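You operate a simulated robot arm through the tools that you are given. There is no shell and no other tool.

You run a simulated two-armed robot. Do the job below in one go: nothing can be reset, and whatever is moved stays where it is left.

Task
Speed-test the purple motor at its printed number: 300 or more goes in GOOD, less in SERVICE.
Fine: clamp it and press the meter button once; leave the clamp free.

The check looks at the end state, three seconds after you hand in, the way a careful person would. Anything else that was tipped, shoved, dropped, spilled or broken makes it a failure.

Robot
Two 7-joint arms with two-finger parallel grippers on one trunk that stands fixed in place. Base frame: the origin is at the foot of the trunk, x ahead of it, y to its left, z up. Readings come in cm, degrees, newtons and seconds.
The left shoulder is at [5, 16.5, 115.5], the right one opposite. With the tool pointing down near the work surface each hand reaches from about 10 to 64 cm from the base axis, measured 20 degrees to its own side. Payload 3.91 kg a hand.
The tool frame of a hand sits at the grasp point between the pads (the TCP): z along the fingers, y along the line on which they close. The tips reach 3 cm beyond it. Largest opening 11 cm; finger width 2, thickness 1; the body of the gripper, 4.8 by 11.2 cm, starts 5.5 cm behind the TCP.
Orientation is that of the tool frame in the base frame, as [roll, pitch, yaw] about the fixed x, y, z axes, in that order (R = Rz(yaw) Ry(pitch) Rx(roll)). With the fingers straight down and closing along the base's y, the tool's x points along the base's -x, its y along +y and its z along -z.

Tools
- The arms move only by the tool arm_command. It takes "left_increments", "right_increments" or both (then of equal length, played together; a hand with none holds still); each is one flat list of numbers, 7 for each row, row after row: the opening, from 0 (shut) to 1 (fully open), then the shift along the tool's x, y, z in cm, then the turn, a rotation vector about the tool's x, y, z in degrees. In form: [fingers, x, y, z, wx, wy, wz, fingers, x, y, z, wx, wy, wz, ...]. A call has 1 to 20 rows; each row is the pose to reach, as a shift and turn from the pose commanded when the call began, along the tool's axes at that moment. A row lasts 0.2 s, in which the tool goes at most 5 cm and 8.6 degrees; a call with a longer step from one row to the next is refused whole, and so is a gripper value outside its range. Where a pose cannot be reached the arm comes as near as it can. A force on the tool above 90 N (or 10 N above the force at the start of the call, whichever is more), or a blocked arm, ends the call early, and 0.2 s more pass. The fingers move at their own pace (about 4.5 cm/s each) and stop on an object; they squeeze with about 23 N. The grip force told is the motor's: it shows also when the fingers shut on nothing. Time passes only in rows, and 0.2 s behind the last, so rows that repeat a pose let the fingers close. The reply holds the time, the measured pose of the TCP, the force on the tool along the base axes, the opening and the grip force, in the units named above and with some noise, with the torque about the TCP (base axes, N m) and any sound that the robot's microphone picked up, and new pictures: "views" is both (left out), scene, wrist or none (wrist: the cameras of the hands that moved).
- Cameras (640 x 400 px; columns grow to the right, rows downward): "scene" is now at [8.46, -5.51, 132.77]; the picture's right is [-0.62, -0.79, 0.00], its down [-0.44, 0.35, -0.83] and it looks along [0.65, -0.51, -0.56] (base axes); focal length 291 px, centre (320, 200). "left" rides on the left gripper at [7.2, -1.7, -10.3] in its tool frame; the picture's right is [0.23, 0.97, 0.00], its down [-0.76, 0.18, -0.62] and it looks along [-0.61, 0.14, 0.78] (tool axes); focal length 222 px, centre (320, 200). "right" rides on the right gripper at [7.2, 1.7, -10.3] in its tool frame; the picture's right is [-0.23, 0.97, 0.00], its down [-0.76, -0.18, -0.62] and it looks along [-0.61, -0.14, 0.78] (tool axes); focal length 222 px, centre (320, 200). There is no depth. A picture from a camera that has moved, and an enlarged one, comes with that camera's place and axes in the base frame and with its lens. The place of the scene camera against the robot may be out by one fixed shift of up to 1.8 cm in any direction.
- lift_body(by): slides the trunk up (or, below 0, down) by that many cm; the arms and the scene camera ride with it, the base frame stays. It gives what a move gives, with no picture.
- turn_head(pan, tilt): turns the head with the scene camera to pan (to the left, within 80 degrees either way) and tilt (down, from -29 to 69), counted from straight ahead of the robot. It gives what a move gives, and a new picture of the scene camera.
- close_up(camera, box): a new picture of the part [left, top, right, bottom] of that camera's present view, enlarged. It takes no simulated time.
- finish_job(): hands the job in; it is judged then, once.

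Places have to be worked out from the pictures, the camera data and where the tool is seen. Open the grippers and draw the arms clear of the work before you hand the job in, unless the task says otherwise.

The tools are called after ">>>" as name(argument=value, ...) on one line, values as JSON. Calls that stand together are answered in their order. arm_command: Moves the arms, as the interface text tells. Its arguments: {"type":"object","properties":{"left_increments":{"type":"array","items":{"type":"number"}},"right_increments":{"type":"array","items":{"type":"number"}},"views":{"type":"string","enum":["both","scene","wrist","none"]}},"required":[]} The other tools are called the same way: lift_body (by) moves the trunk up or down; turn_head (pan, tilt) turns the head that bears the scene camera; close_up (camera, box) takes an enlarged picture of a part of a camera's view; finish_job () hands the job in.

At the start:

```text
time: 0.0
left_eef_pos: [34.88, -5.44, 118.41]
left_tcp_rot: [-179.9, 0.0, -179.9]
left_wrist_force: [0.6, -0.3, -0.4]
left_torque: [-0.03, 0.01, -0.01]
left_finger_gap: 11.02
left_gripper_force: 0.1
right_eef_pos: [23.67, -34.21, 111.1]
right_tcp_rot: [180.0, 0.0, -179.9]
right_wrist_force: [0.4, 0.1, -0.8]
right_torque: [0.0, -0.02, -0.01]
right_finger_gap: 10.98
right_gripper_force: 0.1
trunk travel left (down, up): [-37.5, 12.8]
head pan, tilt (commanded): [-38.2, 34.2]
```

scene: 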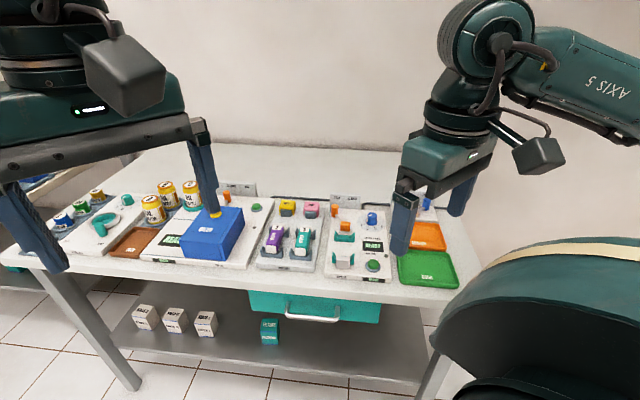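
right: 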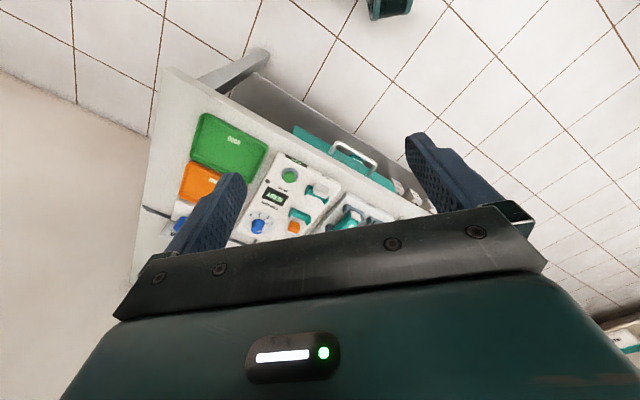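
left: 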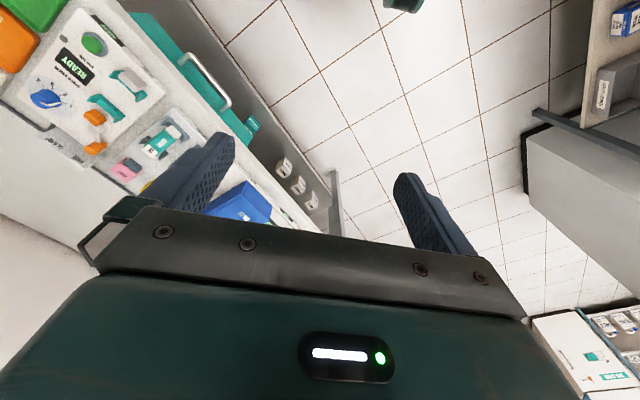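

The table shows several stations; I'll zoom in on the meter station, motors, and trays to learn the layout.

>>> close_up(camera="scene", box=[240, 170, 400, 290])

>>> close_up(camera="scene", box=[320, 180, 480, 300])

>>> close_up(camera="scene", box=[40, 160, 280, 280])

>>> close_up(camera="left", box=[0, 0, 240, 240])

```text
3.33 times, centred on (320, 230) of scene
camera zoom: at [8.46, -5.51, 132.77], right [-0.62, -0.79, 0.0], down [-0.44, 0.35, -0.83], along [0.65, -0.51, -0.56], focal length 969 px, centre (320, 100)
```

zoom: 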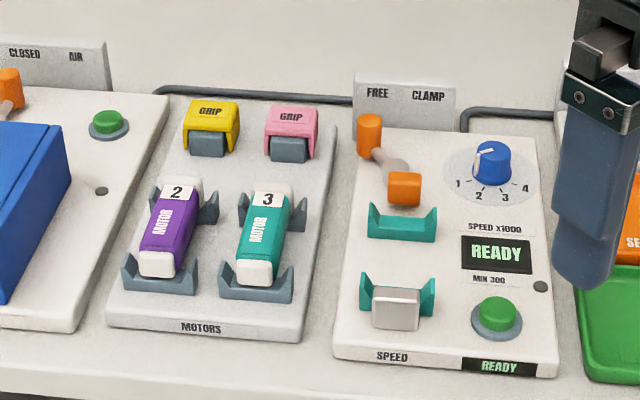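

```text
3.33 times, centred on (400, 240) of scene
camera zoom: at [8.46, -5.51, 132.77], right [-0.62, -0.79, 0.0], down [-0.44, 0.35, -0.83], along [0.65, -0.51, -0.56], focal length 969 px, centre (53, 67)
```

zoom: 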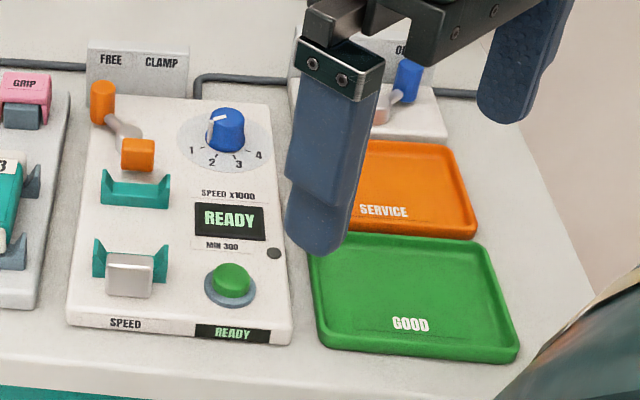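

```text
2.67 times, centred on (160, 220) of scene
camera zoom: at [8.46, -5.51, 132.77], right [-0.62, -0.79, 0.0], down [-0.44, 0.35, -0.83], along [0.65, -0.51, -0.56], focal length 775 px, centre (747, 147)
```

zoom: 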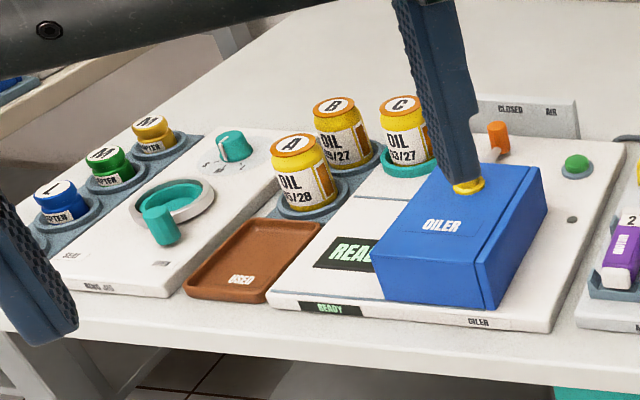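

```text
1.67 times, centred on (120, 120) of left
camera zoom: at [27.65, -7.07, 128.79], right [-0.23, 0.97, 0.0], down [0.76, 0.18, 0.62], along [0.61, 0.14, -0.78], focal length 370 px, centre (653, 333)
```

zoom: 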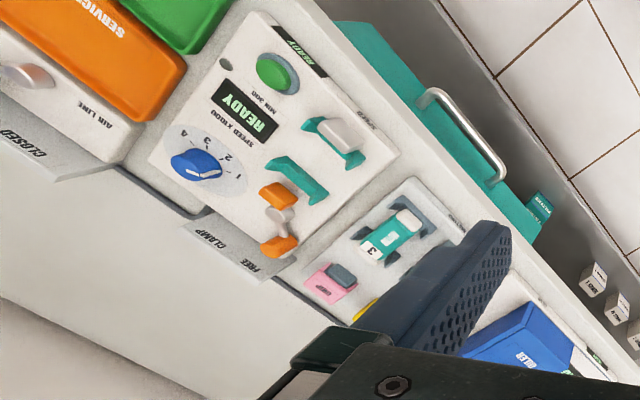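

The purple motor has "2" printed on it, the speed dial runs 1–4 (×1000), and the clamp lever sits at FREE. I'll turn the head toward the station, and zoom in to read the dial and the valve partly hidden behind the gripper.

>>> turn_head(pan=-52, tilt=42)

>>> close_up(camera="right", box=[140, 90, 440, 270])

```text
time: 0.8
left_eef_pos: [34.83, -5.47, 118.35]
left_tcp_rot: [180.0, 0.0, -179.9]
left_wrist_force: [0.4, -0.2, -0.3]
left_torque: [-0.01, 0.04, 0.01]
left_finger_gap: 11.0
left_gripper_force: 0.0
right_eef_pos: [23.76, -34.11, 111.01]
right_tcp_rot: [180.0, 0.0, 179.9]
right_wrist_force: [-0.6, -0.8, 0.0]
right_torque: [0.04, -0.01, 0.02]
right_finger_gap: 10.99
right_gripper_force: 0.1
trunk travel left (down, up): [-37.5, 12.8]
head pan, tilt (commanded): [-52.0, 42.0]
camera scene: at [6.66, -6.62, 131.6], right [-0.79, -0.62, 0.0], down [-0.41, 0.53, -0.74], along [0.46, -0.59, -0.67], focal length 291 px, centre (320, 200)
```

scene: 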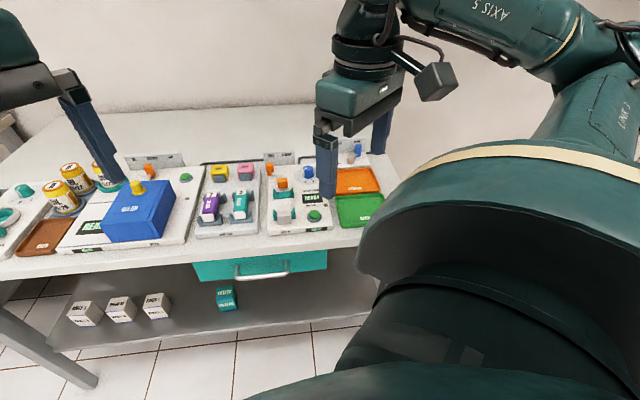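

```text
2.13 times, centred on (290, 180) of right
camera zoom: at [16.61, -32.44, 121.44], right [0.23, 0.97, 0.0], down [0.76, -0.18, 0.62], along [0.61, -0.14, -0.78], focal length 474 px, centre (384, 243)
```

zoom: 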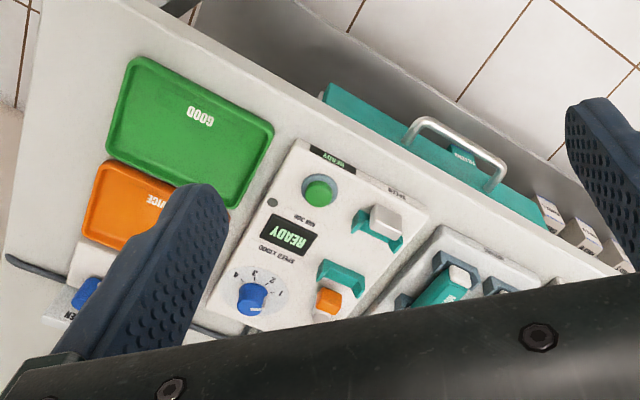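

The right finger is hiding the AIR LINE valve, so I'll slide the right hand sideways to get a clear wrist and scene view of that area.

>>> arm_command(right_increments=[1, 0, -4, 0, 0, 0, 0, 1, 0, -8, 0, 0, 0, 0, 1, 0, -12, 0, 0, 0, 0, 1, 0, -12, 0, 0, 0, 0], views="both")

>>> close_up(camera="right", box=[200, 60, 460, 230])

>>> close_up(camera="scene", box=[180, 130, 400, 260])

```text
time: 1.8
left_eef_pos: [34.81, -5.52, 118.34]
left_tcp_rot: [180.0, -0.1, -179.9]
left_wrist_force: [1.0, -0.1, -0.1]
left_torque: [-0.02, 0.0, 0.03]
left_finger_gap: 11.03
left_gripper_force: 0.1
right_eef_pos: [23.63, -46.09, 111.02]
right_tcp_rot: [179.9, 0.1, -180.0]
right_wrist_force: [0.6, 0.1, -0.9]
right_torque: [0.0, -0.02, 0.01]
right_finger_gap: 10.98
right_gripper_force: 0.1
trunk travel left (down, up): [-37.5, 12.8]
head pan, tilt (commanded): [-52.0, 42.0]
camera scene: at [6.66, -6.62, 131.6], right [-0.79, -0.62, 0.0], down [-0.41, 0.53, -0.74], along [0.46, -0.59, -0.67], focal length 291 px, centre (320, 200)
camera right: at [16.5, -44.3, 121.38], right [0.23, 0.97, 0.0], down [0.76, -0.18, 0.62], along [0.61, -0.14, -0.78], focal length 222 px, centre (320, 200)
```

scene: 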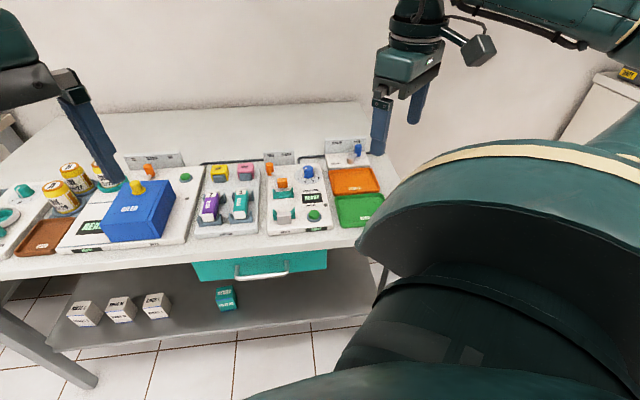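
right: 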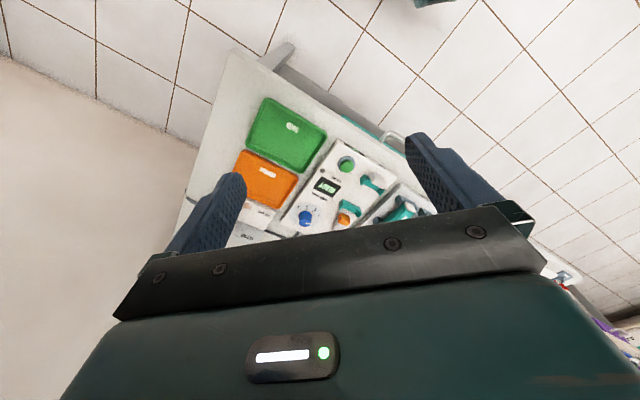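

```text
2.35 times, centred on (330, 145) of right
camera zoom: at [16.5, -44.3, 121.38], right [0.23, 0.97, 0.0], down [0.76, -0.18, 0.62], along [0.61, -0.14, -0.78], focal length 523 px, centre (296, 329)
```

zoom: 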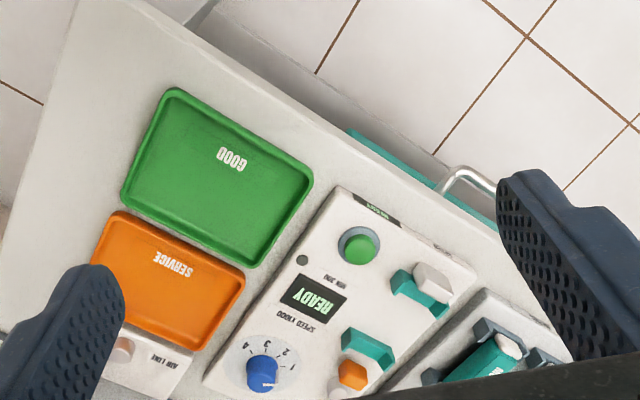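

```text
2.91 times, centred on (290, 195) of scene
camera zoom: at [6.66, -6.62, 131.6], right [-0.79, -0.62, 0.0], down [-0.41, 0.53, -0.74], along [0.46, -0.59, -0.67], focal length 846 px, centre (407, 214)
```

zoom: 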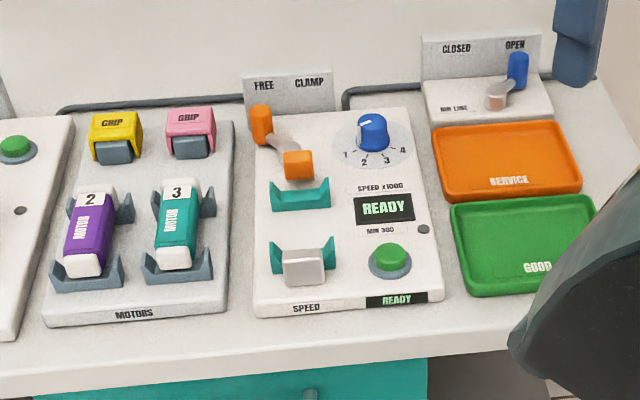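

The air line lever is at OPEN, the clamp lever at FREE, and stations are turned about 45° to me. I'll bring the right hand nearer with a 45° yaw so its camera looks straight into the test station.

>>> arm_command(right_increments=[1, -1.9, 1.85, 0.5, 0, 0, 7.5, 1, -3.8, 3.7, 1, 0, 0, 15, 1, -5.7, 5.55, 1.5, 0, 0, 22.5, 1, -7.6, 7.4, 2, 0, 0, 30, 1, -9.5, 9.25, 2.5, 0, 0, 37.5, 1, -11.4, 11.1, 3, 0, 0, 45, 1, -11.4, 11.1, 3, 0, 0, 45], views="both")

>>> close_up(camera="right", box=[220, 80, 420, 220])

>>> close_up(camera="scene", box=[190, 150, 330, 240])

```text
time: 3.4
left_eef_pos: [34.83, -5.37, 118.42]
left_tcp_rot: [180.0, 0.1, -180.0]
left_wrist_force: [-0.1, -0.2, 0.1]
left_torque: [0.01, 0.02, 0.0]
left_finger_gap: 10.99
left_gripper_force: 0.0
right_eef_pos: [35.42, -34.99, 108.07]
right_tcp_rot: [180.0, 0.0, 135.0]
right_wrist_force: [-0.2, -0.3, 0.5]
right_torque: [-0.03, 0.01, 0.0]
right_finger_gap: 11.02
right_gripper_force: 0.0
trunk travel left (down, up): [-37.5, 12.8]
head pan, tilt (commanded): [-52.0, 42.0]
camera scene: at [6.65, -6.63, 131.6], right [-0.79, -0.62, 0.0], down [-0.41, 0.53, -0.74], along [0.46, -0.59, -0.67], focal length 291 px, centre (320, 200)
camera right: at [31.56, -28.54, 118.43], right [0.85, 0.53, 0.0], down [0.41, -0.66, 0.62], along [0.33, -0.53, -0.78], focal length 222 px, centre (320, 200)
```

scene: 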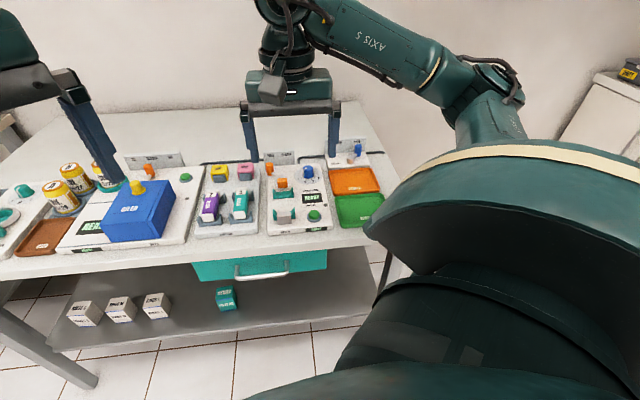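
right: 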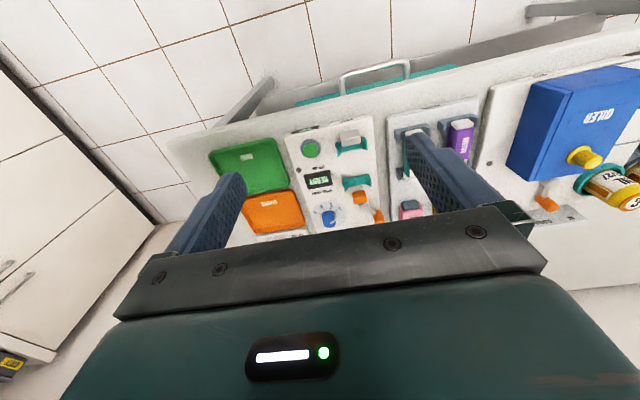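

```text
2.86 times, centred on (320, 150) of right
camera zoom: at [31.56, -28.54, 118.43], right [0.85, 0.53, 0.0], down [0.41, -0.66, 0.62], along [0.33, -0.53, -0.78], focal length 635 px, centre (320, 343)
```

zoom: 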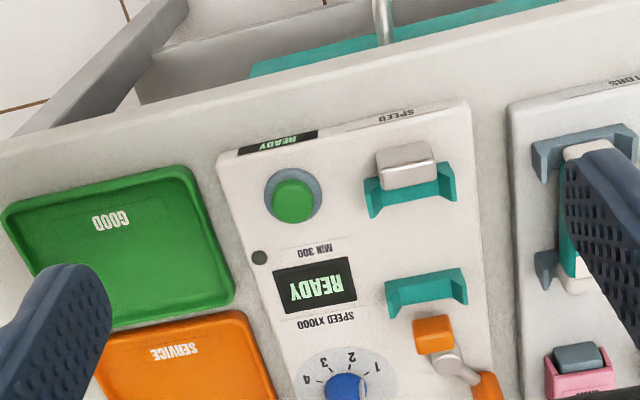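

```text
4.44 times, centred on (260, 195) of scene
camera zoom: at [6.65, -6.63, 131.6], right [-0.79, -0.62, 0.0], down [-0.41, 0.53, -0.74], along [0.46, -0.59, -0.67], focal length 1292 px, centre (587, 222)
```

zoom: 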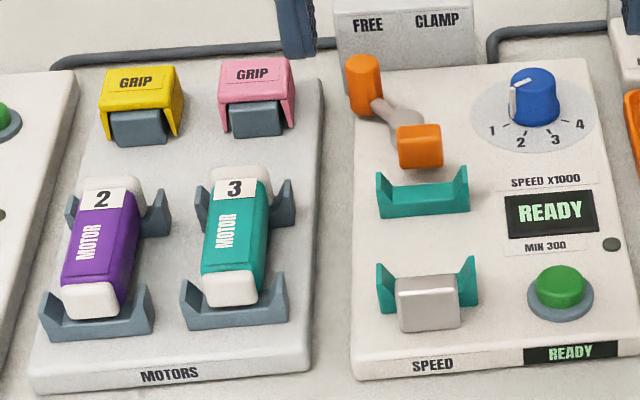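

The silver block looks like an end stop in front of the front teal cradle, and the clamp lever and jaw are behind the back cradle. I'll move the hand deeper over the station to see the lever pivot and the dial pointer from above.

>>> arm_command(right_increments=[1, -4, 1, 2, 0, 0, 0, 1, -8, 2, 4, 0, 0, 0, 1, -11, 3, 5, 0, 0, 0, 1, -11, 3, 5, 0, 0, 0], views="both")

>>> close_up(camera="right", box=[180, 20, 460, 220])

```text
time: 4.4
left_eef_pos: [34.84, -5.52, 118.35]
left_tcp_rot: [-179.9, 0.0, -179.9]
left_wrist_force: [-0.5, 0.3, 0.0]
left_torque: [-0.01, -0.01, -0.02]
left_finger_gap: 11.01
left_gripper_force: 0.1
right_eef_pos: [45.23, -40.59, 103.03]
right_tcp_rot: [180.0, 0.1, 134.9]
right_wrist_force: [-0.6, -0.2, 0.6]
right_torque: [-0.01, -0.04, 0.0]
right_finger_gap: 11.0
right_gripper_force: 0.0
trunk travel left (down, up): [-37.5, 12.8]
head pan, tilt (commanded): [-52.0, 42.0]
camera scene: at [6.65, -6.62, 131.6], right [-0.79, -0.62, 0.0], down [-0.41, 0.53, -0.74], along [0.46, -0.59, -0.67], focal length 291 px, centre (320, 200)
camera right: at [41.32, -34.28, 113.37], right [0.85, 0.53, 0.0], down [0.41, -0.66, 0.62], along [0.33, -0.53, -0.78], focal length 222 px, centre (320, 200)
```

scene: 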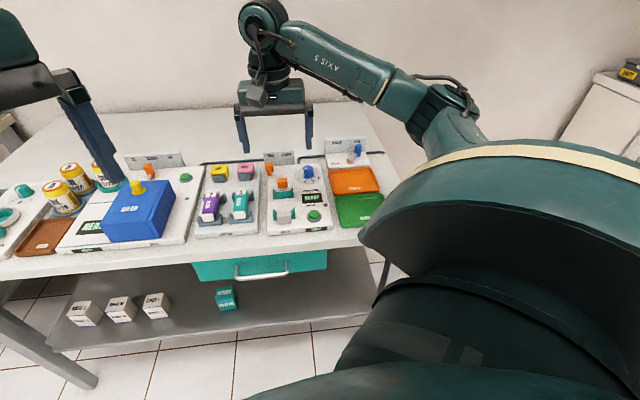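
right: 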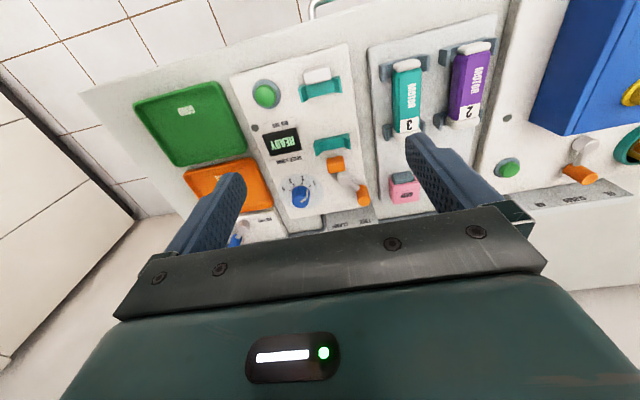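

```text
2.00 times, centred on (320, 120) of right
camera zoom: at [41.32, -34.28, 113.37], right [0.85, 0.53, 0.0], down [0.41, -0.66, 0.62], along [0.33, -0.53, -0.78], focal length 444 px, centre (320, 360)
```

zoom: 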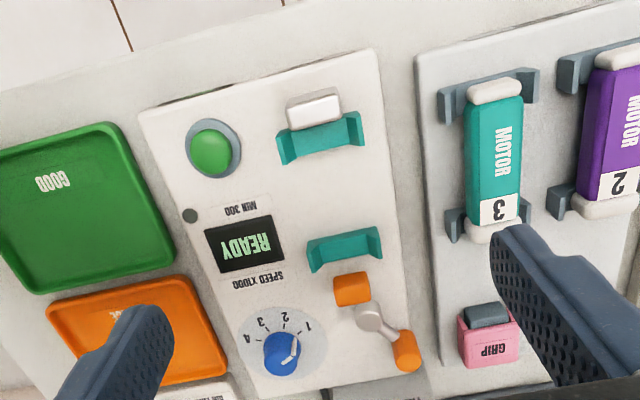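

The dial pointer appears to be at 1, and the button comes out at about (39.2, -44.0, 83). I'll now hover above the purple motor (≈(58, -30)), tilting the fingers 20° away from me and half closing so I don't hit the teal motor.

>>> arm_command(right_increments=[0.9, -0.4, 4, 0, 0, -5, 0, 0.8, -0.8, 8, 0, 0, -10, 0, 0.7, -1.2, 12, 1, 0, -15, 0, 0.6, -1.6, 16, 2, 0, -20, 0, 0.5, -1.6, 16, 2, 0, -20, 0], views="both")

>>> close_up(camera="right", box=[180, 60, 460, 240])

>>> close_up(camera="scene", box=[180, 130, 340, 250])

```text
time: 5.6
left_eef_pos: [34.83, -5.43, 118.35]
left_tcp_rot: [-180.0, 0.0, -180.0]
left_wrist_force: [0.3, 0.7, -0.2]
left_torque: [-0.02, -0.01, 0.01]
left_finger_gap: 11.03
left_gripper_force: 0.0
right_eef_pos: [57.64, -30.58, 100.96]
right_tcp_rot: [179.9, 20.0, 135.0]
right_wrist_force: [0.5, -0.3, -0.5]
right_torque: [-0.03, 0.05, 0.0]
right_finger_gap: 5.49
right_gripper_force: 0.1
trunk travel left (down, up): [-37.5, 12.8]
head pan, tilt (commanded): [-52.0, 42.0]
camera scene: at [6.65, -6.64, 131.6], right [-0.79, -0.62, 0.0], down [-0.41, 0.53, -0.74], along [0.46, -0.59, -0.67], focal length 291 px, centre (320, 200)
camera right: at [51.51, -21.95, 108.2], right [0.84, 0.54, 0.08], down [0.23, -0.48, 0.85], along [0.49, -0.69, -0.53], focal length 222 px, centre (320, 200)
```

scene: 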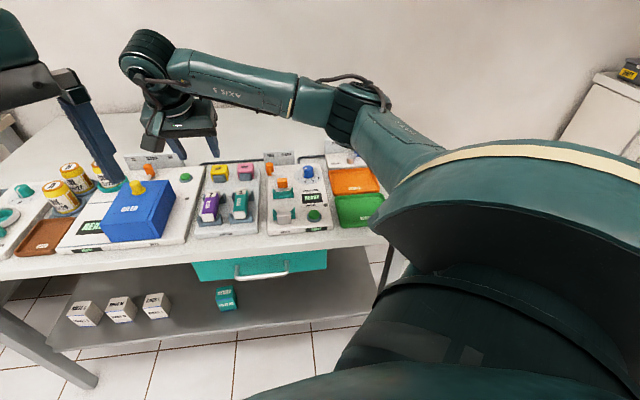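
right: 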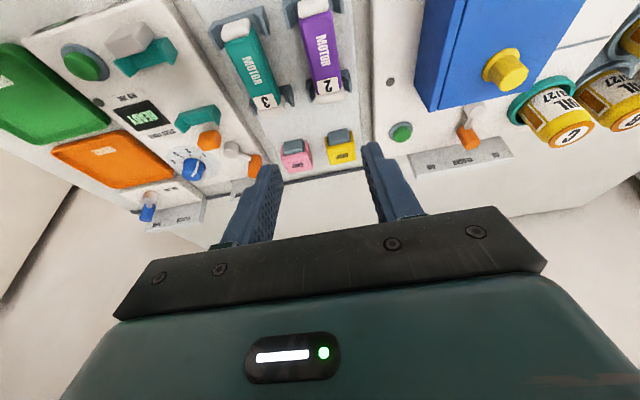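

```text
2.22 times, centred on (320, 150) of right
camera zoom: at [51.51, -21.95, 108.2], right [0.84, 0.54, 0.08], down [0.23, -0.48, 0.85], along [0.49, -0.69, -0.53], focal length 494 px, centre (320, 311)
```

zoom: 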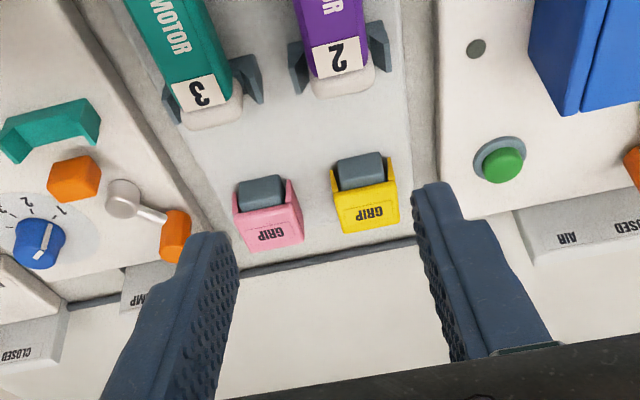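

```text
3.33 times, centred on (260, 190) of scene
camera zoom: at [6.65, -6.64, 131.6], right [-0.79, -0.62, 0.0], down [-0.41, 0.53, -0.74], along [0.46, -0.59, -0.67], focal length 969 px, centre (520, 233)
```

zoom: 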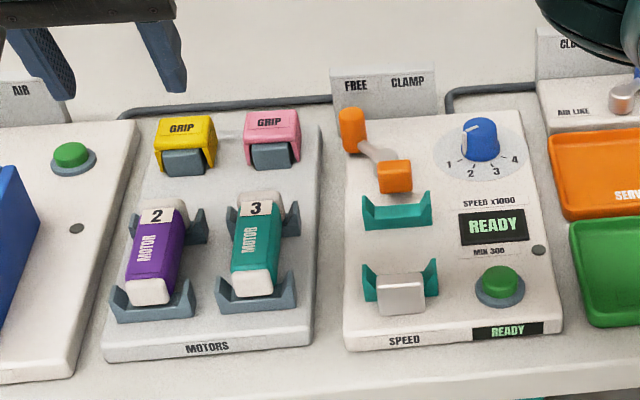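

Right hand reads (57.6, -30.6, 101) with the 20° tilt. From several views I place the purple motor at about (59.2, -30.2), top z≈86, on a plate at z≈81. I'll drop to a hover just above it and back the left hand away to the left.

>>> arm_command(right_increments=[0.5, 0.8, 0.45, 2.9, 0, 0, 0, 0.5, 1.6, 0.9, 5.8, 0, 0, 0, 0.5, 2.31, 1.3, 8.69, 0, 0, 0, 0.5, 2.31, 1.3, 8.69, 0, 0, 0], left_increments=[1, 0, 4, 0, 0, 0, 0, 1, 0, 8, 0, 0, 0, 0, 1, 0, 12, 0, 0, 0, 0, 1, 0, 12, 0, 0, 0, 0], views="both")

>>> close_up(camera="right", box=[200, 0, 460, 220])

>>> close_up(camera="scene", box=[160, 130, 320, 250])

```text
time: 6.6
left_eef_pos: [34.75, 6.56, 118.33]
left_tcp_rot: [-179.9, 0.1, -179.9]
left_wrist_force: [-0.7, 0.0, -0.1]
left_torque: [-0.04, -0.01, -0.02]
left_finger_gap: 11.01
left_gripper_force: 0.0
right_eef_pos: [59.15, -29.84, 92.06]
right_tcp_rot: [-179.9, 20.1, 135.0]
right_wrist_force: [-0.1, -0.2, 0.3]
right_torque: [0.0, -0.02, 0.01]
right_finger_gap: 5.53
right_gripper_force: 0.1
trunk travel left (down, up): [-37.5, 12.8]
head pan, tilt (commanded): [-52.0, 42.0]
camera scene: at [6.66, -6.64, 131.59], right [-0.79, -0.62, 0.0], down [-0.41, 0.53, -0.74], along [0.46, -0.59, -0.67], focal length 291 px, centre (320, 200)
camera right: at [53.12, -21.37, 99.31], right [0.84, 0.54, 0.08], down [0.23, -0.48, 0.85], along [0.49, -0.69, -0.53], focal length 222 px, centre (320, 200)
camera left: at [27.6, 4.85, 128.76], right [-0.23, 0.97, 0.0], down [0.76, 0.18, 0.62], along [0.61, 0.14, -0.78], focal length 222 px, centre (320, 200)
```

scene: 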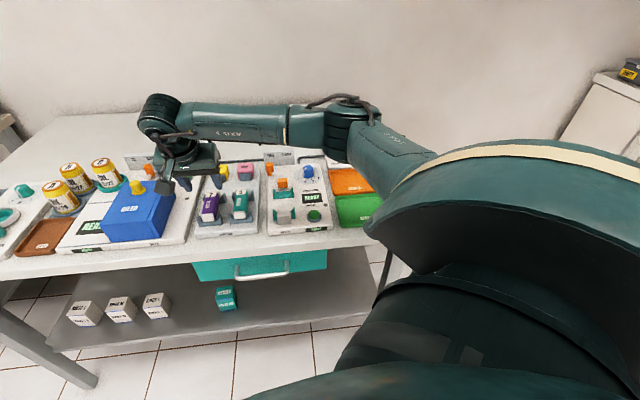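
right: 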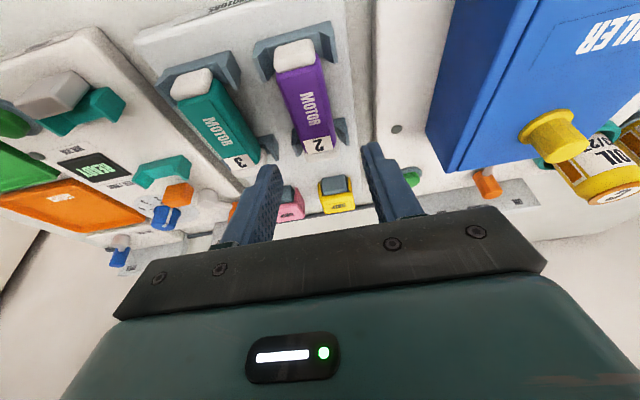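
left: 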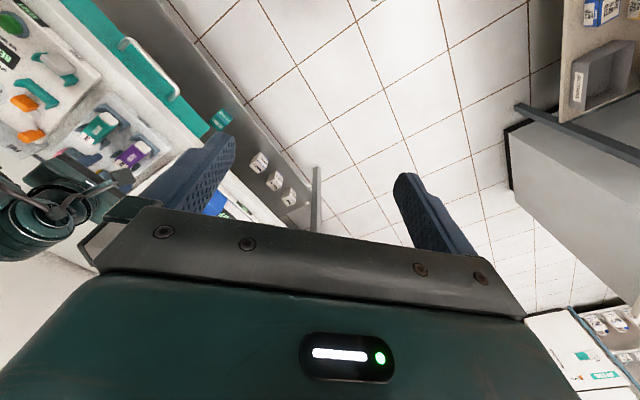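

```text
1.82 times, centred on (330, 110) of right
camera zoom: at [53.12, -21.37, 99.31], right [0.84, 0.54, 0.08], down [0.23, -0.48, 0.85], along [0.49, -0.69, -0.53], focal length 404 px, centre (302, 364)
```

zoom: 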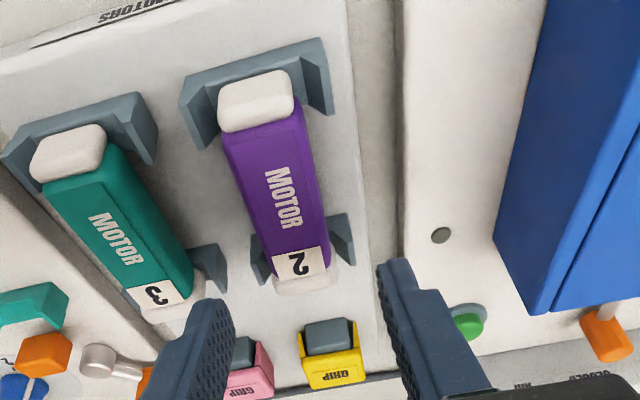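

```text
3.33 times, centred on (240, 190) of scene
camera zoom: at [6.66, -6.64, 131.59], right [-0.79, -0.62, 0.0], down [-0.41, 0.53, -0.74], along [0.46, -0.59, -0.67], focal length 969 px, centre (587, 233)
```

zoom: 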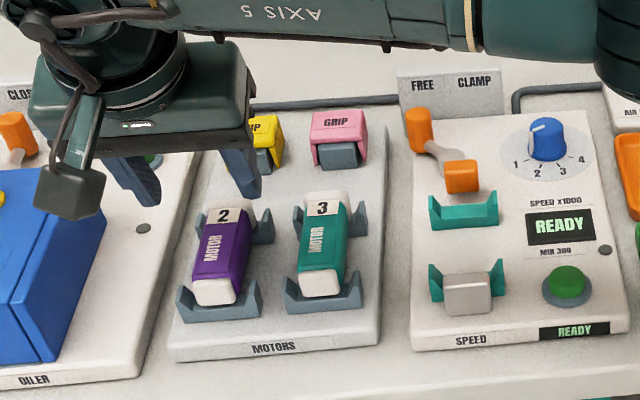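

Hover is at d/s (62.9, 20.7) in station axes with the motor centred between the fingers at s≈20.6. I'll lower to z≈85.2 with the fingers straddling the body between the two cradles, and check before closing.

>>> arm_command(right_increments=[0.5, 0.9, -0.04, 2.1, 0, 0, 0, 0.5, 1.8, -0.08, 4.2, 0, 0, 0, 0.5, 2.3, -0.1, 5.3, 0, 0, 0, 0.5, 2.75, -0.13, 6.3, 0, 0, 0, 0.5, 2.75, -0.13, 6.3, 0, 0, 0], views="both")

>>> close_up(camera="right", box=[160, 20, 480, 240])

>>> close_up(camera="scene", box=[160, 150, 280, 250])

```text
time: 7.8
left_eef_pos: [34.8, 6.35, 118.34]
left_tcp_rot: [-179.9, 0.0, -179.9]
left_wrist_force: [0.5, 0.6, -0.1]
left_torque: [-0.01, -0.02, -0.02]
left_finger_gap: 11.01
left_gripper_force: 0.1
right_eef_pos: [58.63, -29.94, 85.09]
right_tcp_rot: [180.0, 20.1, 135.0]
right_wrist_force: [0.0, 0.5, 2.0]
right_torque: [-0.04, 0.07, -0.01]
right_finger_gap: 5.52
right_gripper_force: 0.1
trunk travel left (down, up): [-37.5, 12.8]
head pan, tilt (commanded): [-52.0, 42.0]
camera scene: at [6.64, -6.62, 131.6], right [-0.79, -0.62, 0.0], down [-0.41, 0.53, -0.74], along [0.46, -0.59, -0.67], focal length 291 px, centre (320, 200)
camera right: at [52.45, -21.4, 92.43], right [0.84, 0.54, 0.08], down [0.23, -0.48, 0.85], along [0.49, -0.69, -0.53], focal length 222 px, centre (320, 200)
```

scene: 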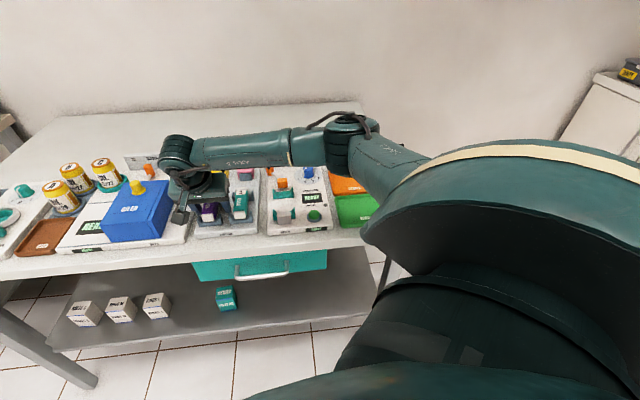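
right: 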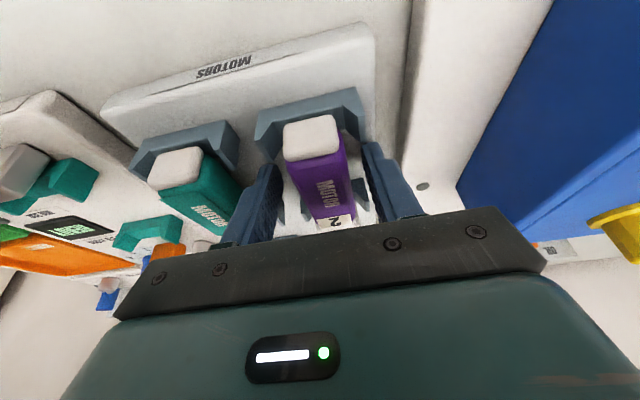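

```text
1.82 times, centred on (320, 130) of right
camera zoom: at [52.45, -21.4, 92.43], right [0.84, 0.54, 0.08], down [0.23, -0.48, 0.85], along [0.49, -0.69, -0.53], focal length 404 px, centre (320, 327)
```

zoom: 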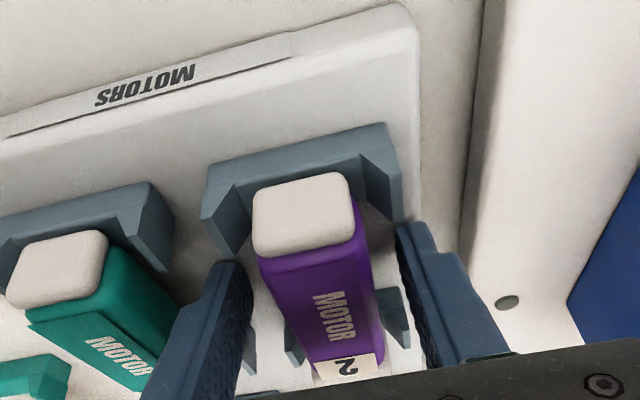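

```text
4.00 times, centred on (220, 200) of scene
camera zoom: at [6.64, -6.62, 131.6], right [-0.79, -0.62, 0.0], down [-0.41, 0.53, -0.74], along [0.46, -0.59, -0.67], focal length 1163 px, centre (720, 200)
```

zoom: 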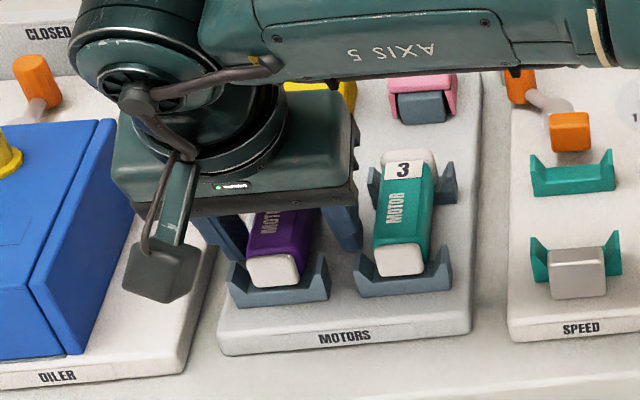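

The fingers straddle the purple body cleanly between the cradles, so I'll close on it.

>>> arm_command(right_increments=[0, 0, 0, 0, 0, 0, 0, 0, 0, 0, 0, 0, 0, 0, 0, 0, 0, 0, 0, 0, 0, 0, 0, 0, 0, 0, 0, 0], views="wrist")

>>> close_up(camera="right", box=[160, 20, 480, 240])

```text
time: 8.8
left_eef_pos: [34.73, 6.37, 118.3]
left_tcp_rot: [-180.0, 0.1, -179.9]
left_wrist_force: [-0.6, -0.1, -0.3]
left_torque: [-0.01, -0.02, -0.03]
left_finger_gap: 11.0
left_gripper_force: 0.0
right_eef_pos: [58.57, -29.93, 85.21]
right_tcp_rot: [179.9, 20.1, 134.9]
right_wrist_force: [2.3, 0.8, 1.6]
right_torque: [0.0, -0.03, -0.01]
right_finger_gap: 2.96
right_gripper_force: 23.1
trunk travel left (down, up): [-37.5, 12.8]
head pan, tilt (commanded): [-52.0, 42.0]
camera right: at [52.47, -21.35, 92.44], right [0.84, 0.54, 0.08], down [0.23, -0.48, 0.85], along [0.49, -0.69, -0.53], focal length 222 px, centre (320, 200)
```

right: 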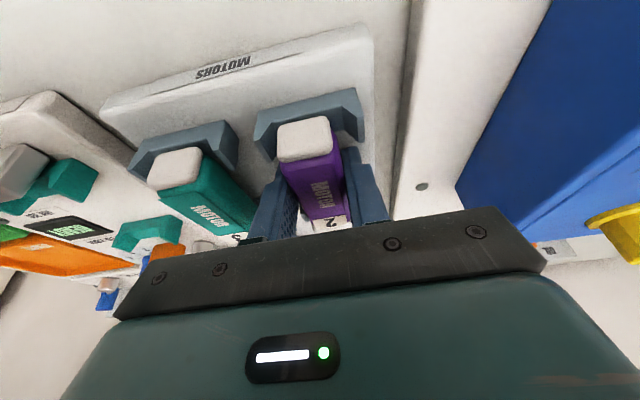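

```text
1.82 times, centred on (320, 130) of right
camera zoom: at [52.47, -21.35, 92.44], right [0.84, 0.54, 0.08], down [0.23, -0.48, 0.85], along [0.49, -0.69, -0.53], focal length 404 px, centre (320, 327)
```

zoom: 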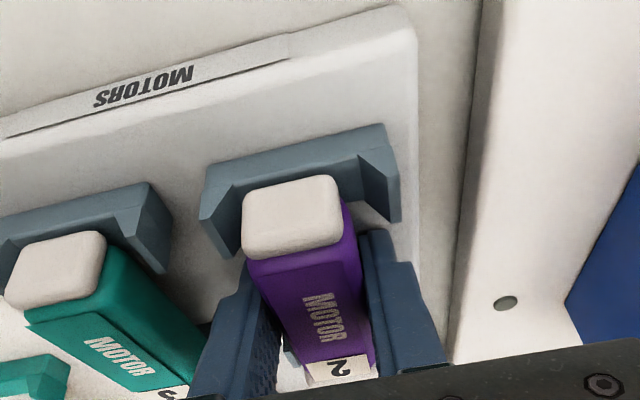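

The motor is held (gap 2.96 cm, 23 N). The teal cradles sit at the same depth as the rack's grey ones, about 16.7 cm to the right along the table, so I'll lift straight up and carry it over them.

>>> arm_command(right_increments=[0, -1.0, 0, -2.8, 0, 0, 0, 0, -2.05, 0, -5.64, 0, 0, 0, 0, -3.08, 0, -8.46, 0, 0, 0, 0, -3.08, -4.2, -8.46, 0, 0, 0, 0, -3.08, -8.4, -8.46, 0, 0, 0, 0, -3.08, -12.6, -8.46, 0, 0, 0, 0, -3.08, -16.7, -8.46, 0, 0, 0, 0, -3.08, -16.7, -8.46, 0, 0, 0], views="both")

>>> close_up(camera="right", box=[160, 20, 480, 240])

>>> close_up(camera="scene", box=[210, 150, 350, 250])

```text
time: 10.6
left_eef_pos: [34.83, 6.29, 118.33]
left_tcp_rot: [-179.9, 0.1, -179.9]
left_wrist_force: [-0.2, 0.3, -0.8]
left_torque: [0.0, 0.03, 0.01]
left_finger_gap: 10.98
left_gripper_force: 0.1
right_eef_pos: [46.89, -42.18, 94.46]
right_tcp_rot: [-180.0, 20.1, 134.9]
right_wrist_force: [0.7, -0.3, -1.1]
right_torque: [0.03, 0.05, -0.04]
right_finger_gap: 2.98
right_gripper_force: 23.2
trunk travel left (down, up): [-37.5, 12.8]
head pan, tilt (commanded): [-52.0, 42.0]
camera scene: at [6.68, -6.63, 131.59], right [-0.79, -0.62, 0.0], down [-0.41, 0.53, -0.74], along [0.46, -0.59, -0.67], focal length 291 px, centre (320, 200)
camera right: at [40.86, -33.55, 101.75], right [0.84, 0.54, 0.08], down [0.23, -0.48, 0.85], along [0.49, -0.69, -0.53], focal length 222 px, centre (320, 200)
```

scene: 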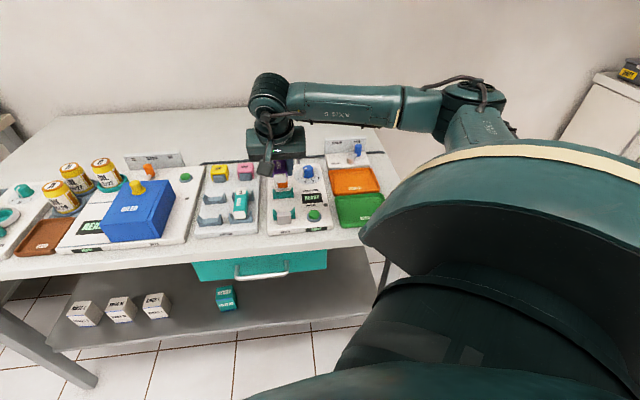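
right: 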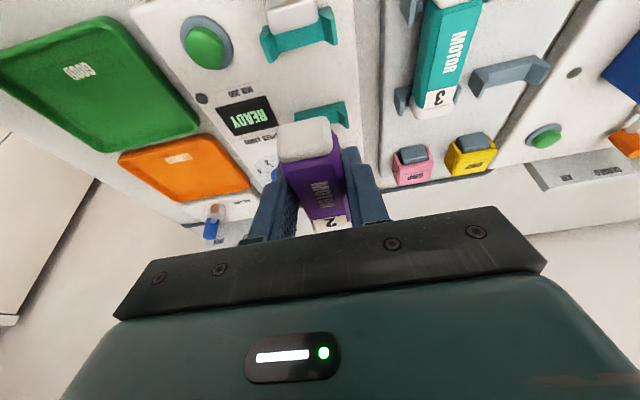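

```text
1.82 times, centred on (320, 130) of right
camera zoom: at [40.86, -33.55, 101.75], right [0.84, 0.54, 0.08], down [0.23, -0.48, 0.85], along [0.49, -0.69, -0.53], focal length 404 px, centre (320, 327)
```

zoom: 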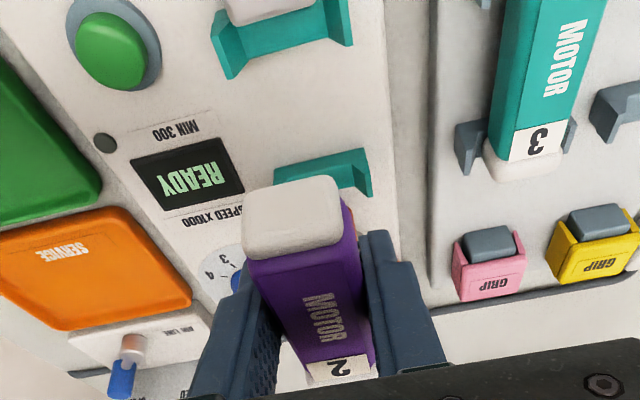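

```text
4.00 times, centred on (280, 200) of scene
camera zoom: at [6.68, -6.63, 131.59], right [-0.79, -0.62, 0.0], down [-0.41, 0.53, -0.74], along [0.46, -0.59, -0.67], focal length 1163 px, centre (480, 200)
```

zoom: 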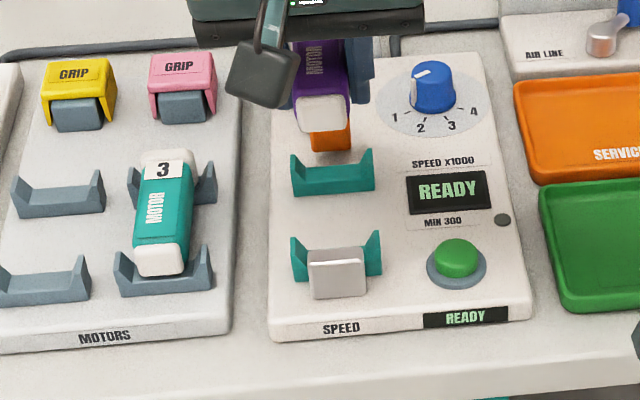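

I'm hovering over the cradles with the motor, at about (46.9, -41.8, 94.4). I'll lower to just above the prongs, nudged slightly deeper, so I can compare the motor's front cap against the silver stop.

>>> arm_command(right_increments=[0, 0.5, -0.05, 2, 0, 0, 0, 0, 1.0, -0.1, 4, 0, 0, 0, 0, 1.52, -0.15, 5.94, 0, 0, 0, 0, 1.52, -0.15, 5.94, 0, 0, 0], views="both")

>>> close_up(camera="right", box=[200, 40, 440, 220])

>>> close_up(camera="scene", box=[240, 150, 340, 240])

```text
time: 11.6
left_eef_pos: [34.87, 6.51, 118.39]
left_tcp_rot: [-180.0, 0.1, -179.9]
left_wrist_force: [1.1, 0.3, -0.2]
left_torque: [0.0, 0.0, -0.01]
left_finger_gap: 11.02
left_gripper_force: 0.0
right_eef_pos: [47.39, -42.43, 88.14]
right_tcp_rot: [179.9, 20.1, 135.0]
right_wrist_force: [0.1, 0.2, -0.7]
right_torque: [0.02, 0.01, 0.01]
right_finger_gap: 2.96
right_gripper_force: 22.4
trunk travel left (down, up): [-37.5, 12.8]
head pan, tilt (commanded): [-52.0, 42.0]
camera scene: at [6.66, -6.63, 131.6], right [-0.79, -0.62, 0.0], down [-0.41, 0.53, -0.74], along [0.46, -0.59, -0.67], focal length 291 px, centre (320, 200)
camera right: at [41.21, -33.94, 95.41], right [0.84, 0.54, 0.08], down [0.23, -0.48, 0.85], along [0.49, -0.69, -0.53], focal length 222 px, centre (320, 200)
```

scene: 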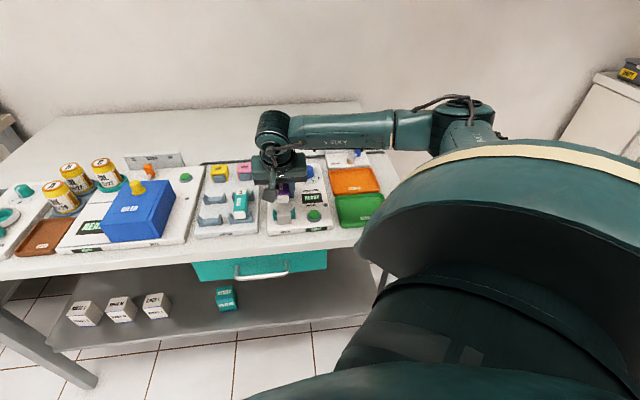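
right: 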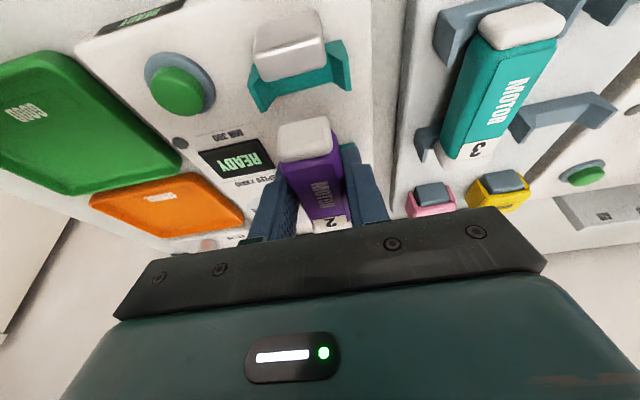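

```text
2.22 times, centred on (320, 130) of right
camera zoom: at [41.21, -33.94, 95.41], right [0.84, 0.54, 0.08], down [0.23, -0.48, 0.85], along [0.49, -0.69, -0.53], focal length 494 px, centre (320, 356)
```

zoom: 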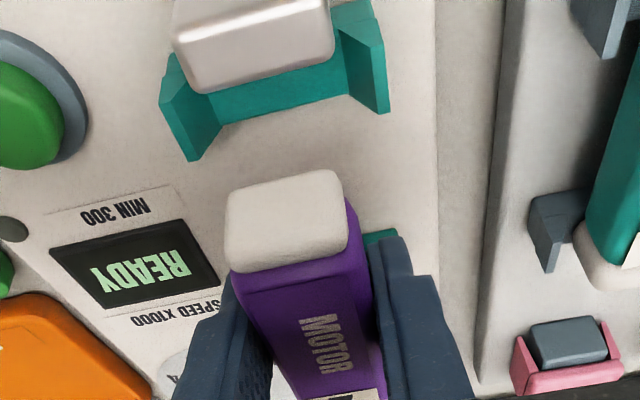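

```text
4.44 times, centred on (290, 195) of scene
camera zoom: at [6.66, -6.63, 131.6], right [-0.79, -0.62, 0.0], down [-0.41, 0.53, -0.74], along [0.46, -0.59, -0.67], focal length 1292 px, centre (453, 222)
```

zoom: 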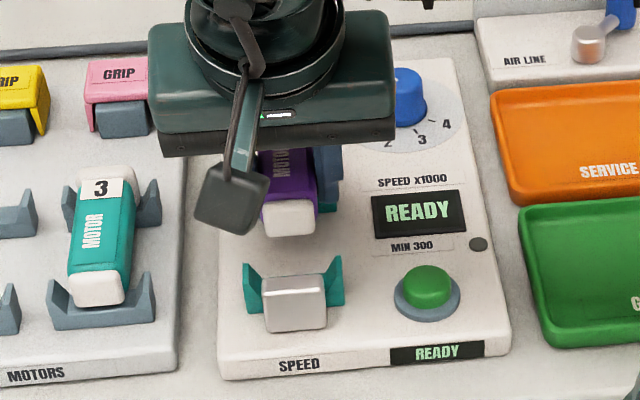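

The motor lines up sideways with the teal cradle (both s≈3.5) and its front cap is roughly 0.5–0.8 cm behind the silver stop. I'll come back 0.25 cm and lower most of the way, watching the force.

>>> arm_command(right_increments=[0, 0.35, 0, 0.7, 0, 0, 0, 0, 0.7, 0, 1.4, 0, 0, 0, 0, 1.06, 0, 2.17, 0, 0, 0, 0, 1.06, 0, 2.17, 0, 0, 0], views="both")

>>> close_up(camera="right", box=[200, 40, 440, 220])

>>> close_up(camera="scene", box=[240, 160, 330, 240])

```text
time: 12.6
left_eef_pos: [34.7, 6.45, 118.37]
left_tcp_rot: [-179.9, 0.1, -179.9]
left_wrist_force: [0.0, -0.6, 0.0]
left_torque: [0.01, 0.02, -0.02]
left_finger_gap: 11.01
left_gripper_force: 0.0
right_eef_pos: [46.95, -42.28, 85.79]
right_tcp_rot: [180.0, 20.0, 135.0]
right_wrist_force: [0.7, -0.6, -0.2]
right_torque: [0.05, 0.0, 0.03]
right_finger_gap: 2.93
right_gripper_force: 23.5
trunk travel left (down, up): [-37.5, 12.8]
head pan, tilt (commanded): [-52.0, 42.0]
camera scene: at [6.66, -6.63, 131.6], right [-0.79, -0.62, 0.0], down [-0.41, 0.53, -0.74], along [0.46, -0.59, -0.67], focal length 291 px, centre (320, 200)
camera right: at [40.92, -33.62, 92.99], right [0.84, 0.54, 0.08], down [0.23, -0.48, 0.85], along [0.49, -0.69, -0.53], focal length 222 px, centre (320, 200)
```

scene: 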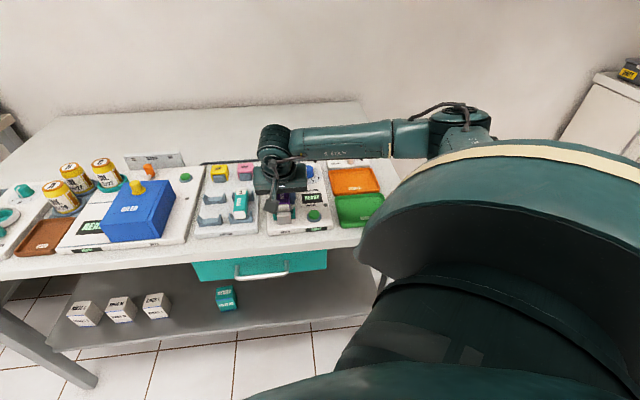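
right: 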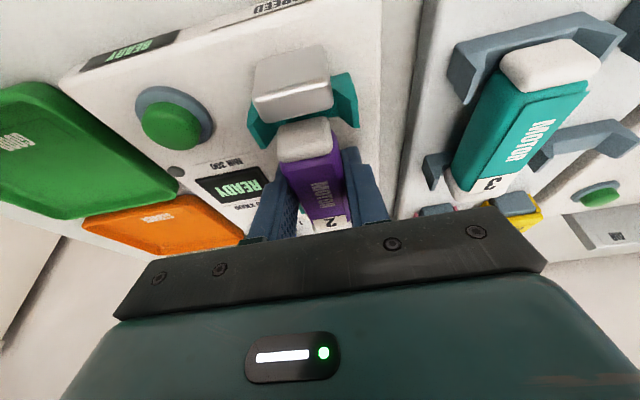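

```text
2.22 times, centred on (320, 130) of right
camera zoom: at [40.92, -33.62, 92.99], right [0.84, 0.54, 0.08], down [0.23, -0.48, 0.85], along [0.49, -0.69, -0.53], focal length 494 px, centre (320, 356)
```

zoom: 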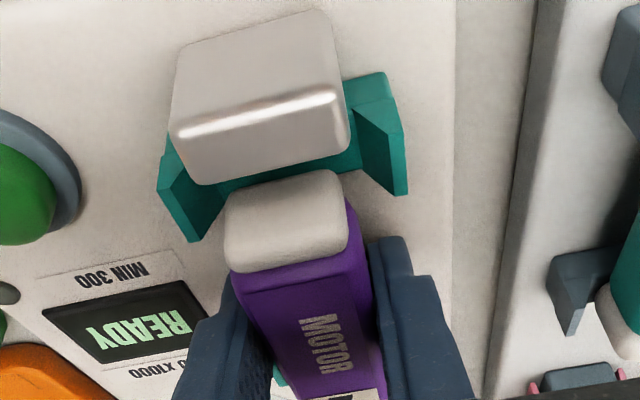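

```text
5.00 times, centred on (285, 200) of scene
camera zoom: at [6.66, -6.63, 131.6], right [-0.79, -0.62, 0.0], down [-0.41, 0.53, -0.74], along [0.46, -0.59, -0.67], focal length 1453 px, centre (495, 200)
```

zoom: 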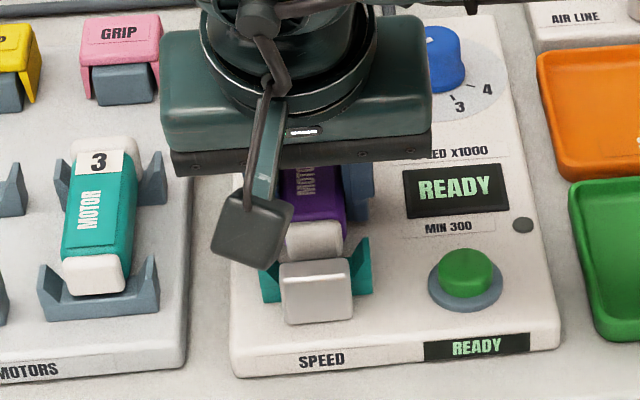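

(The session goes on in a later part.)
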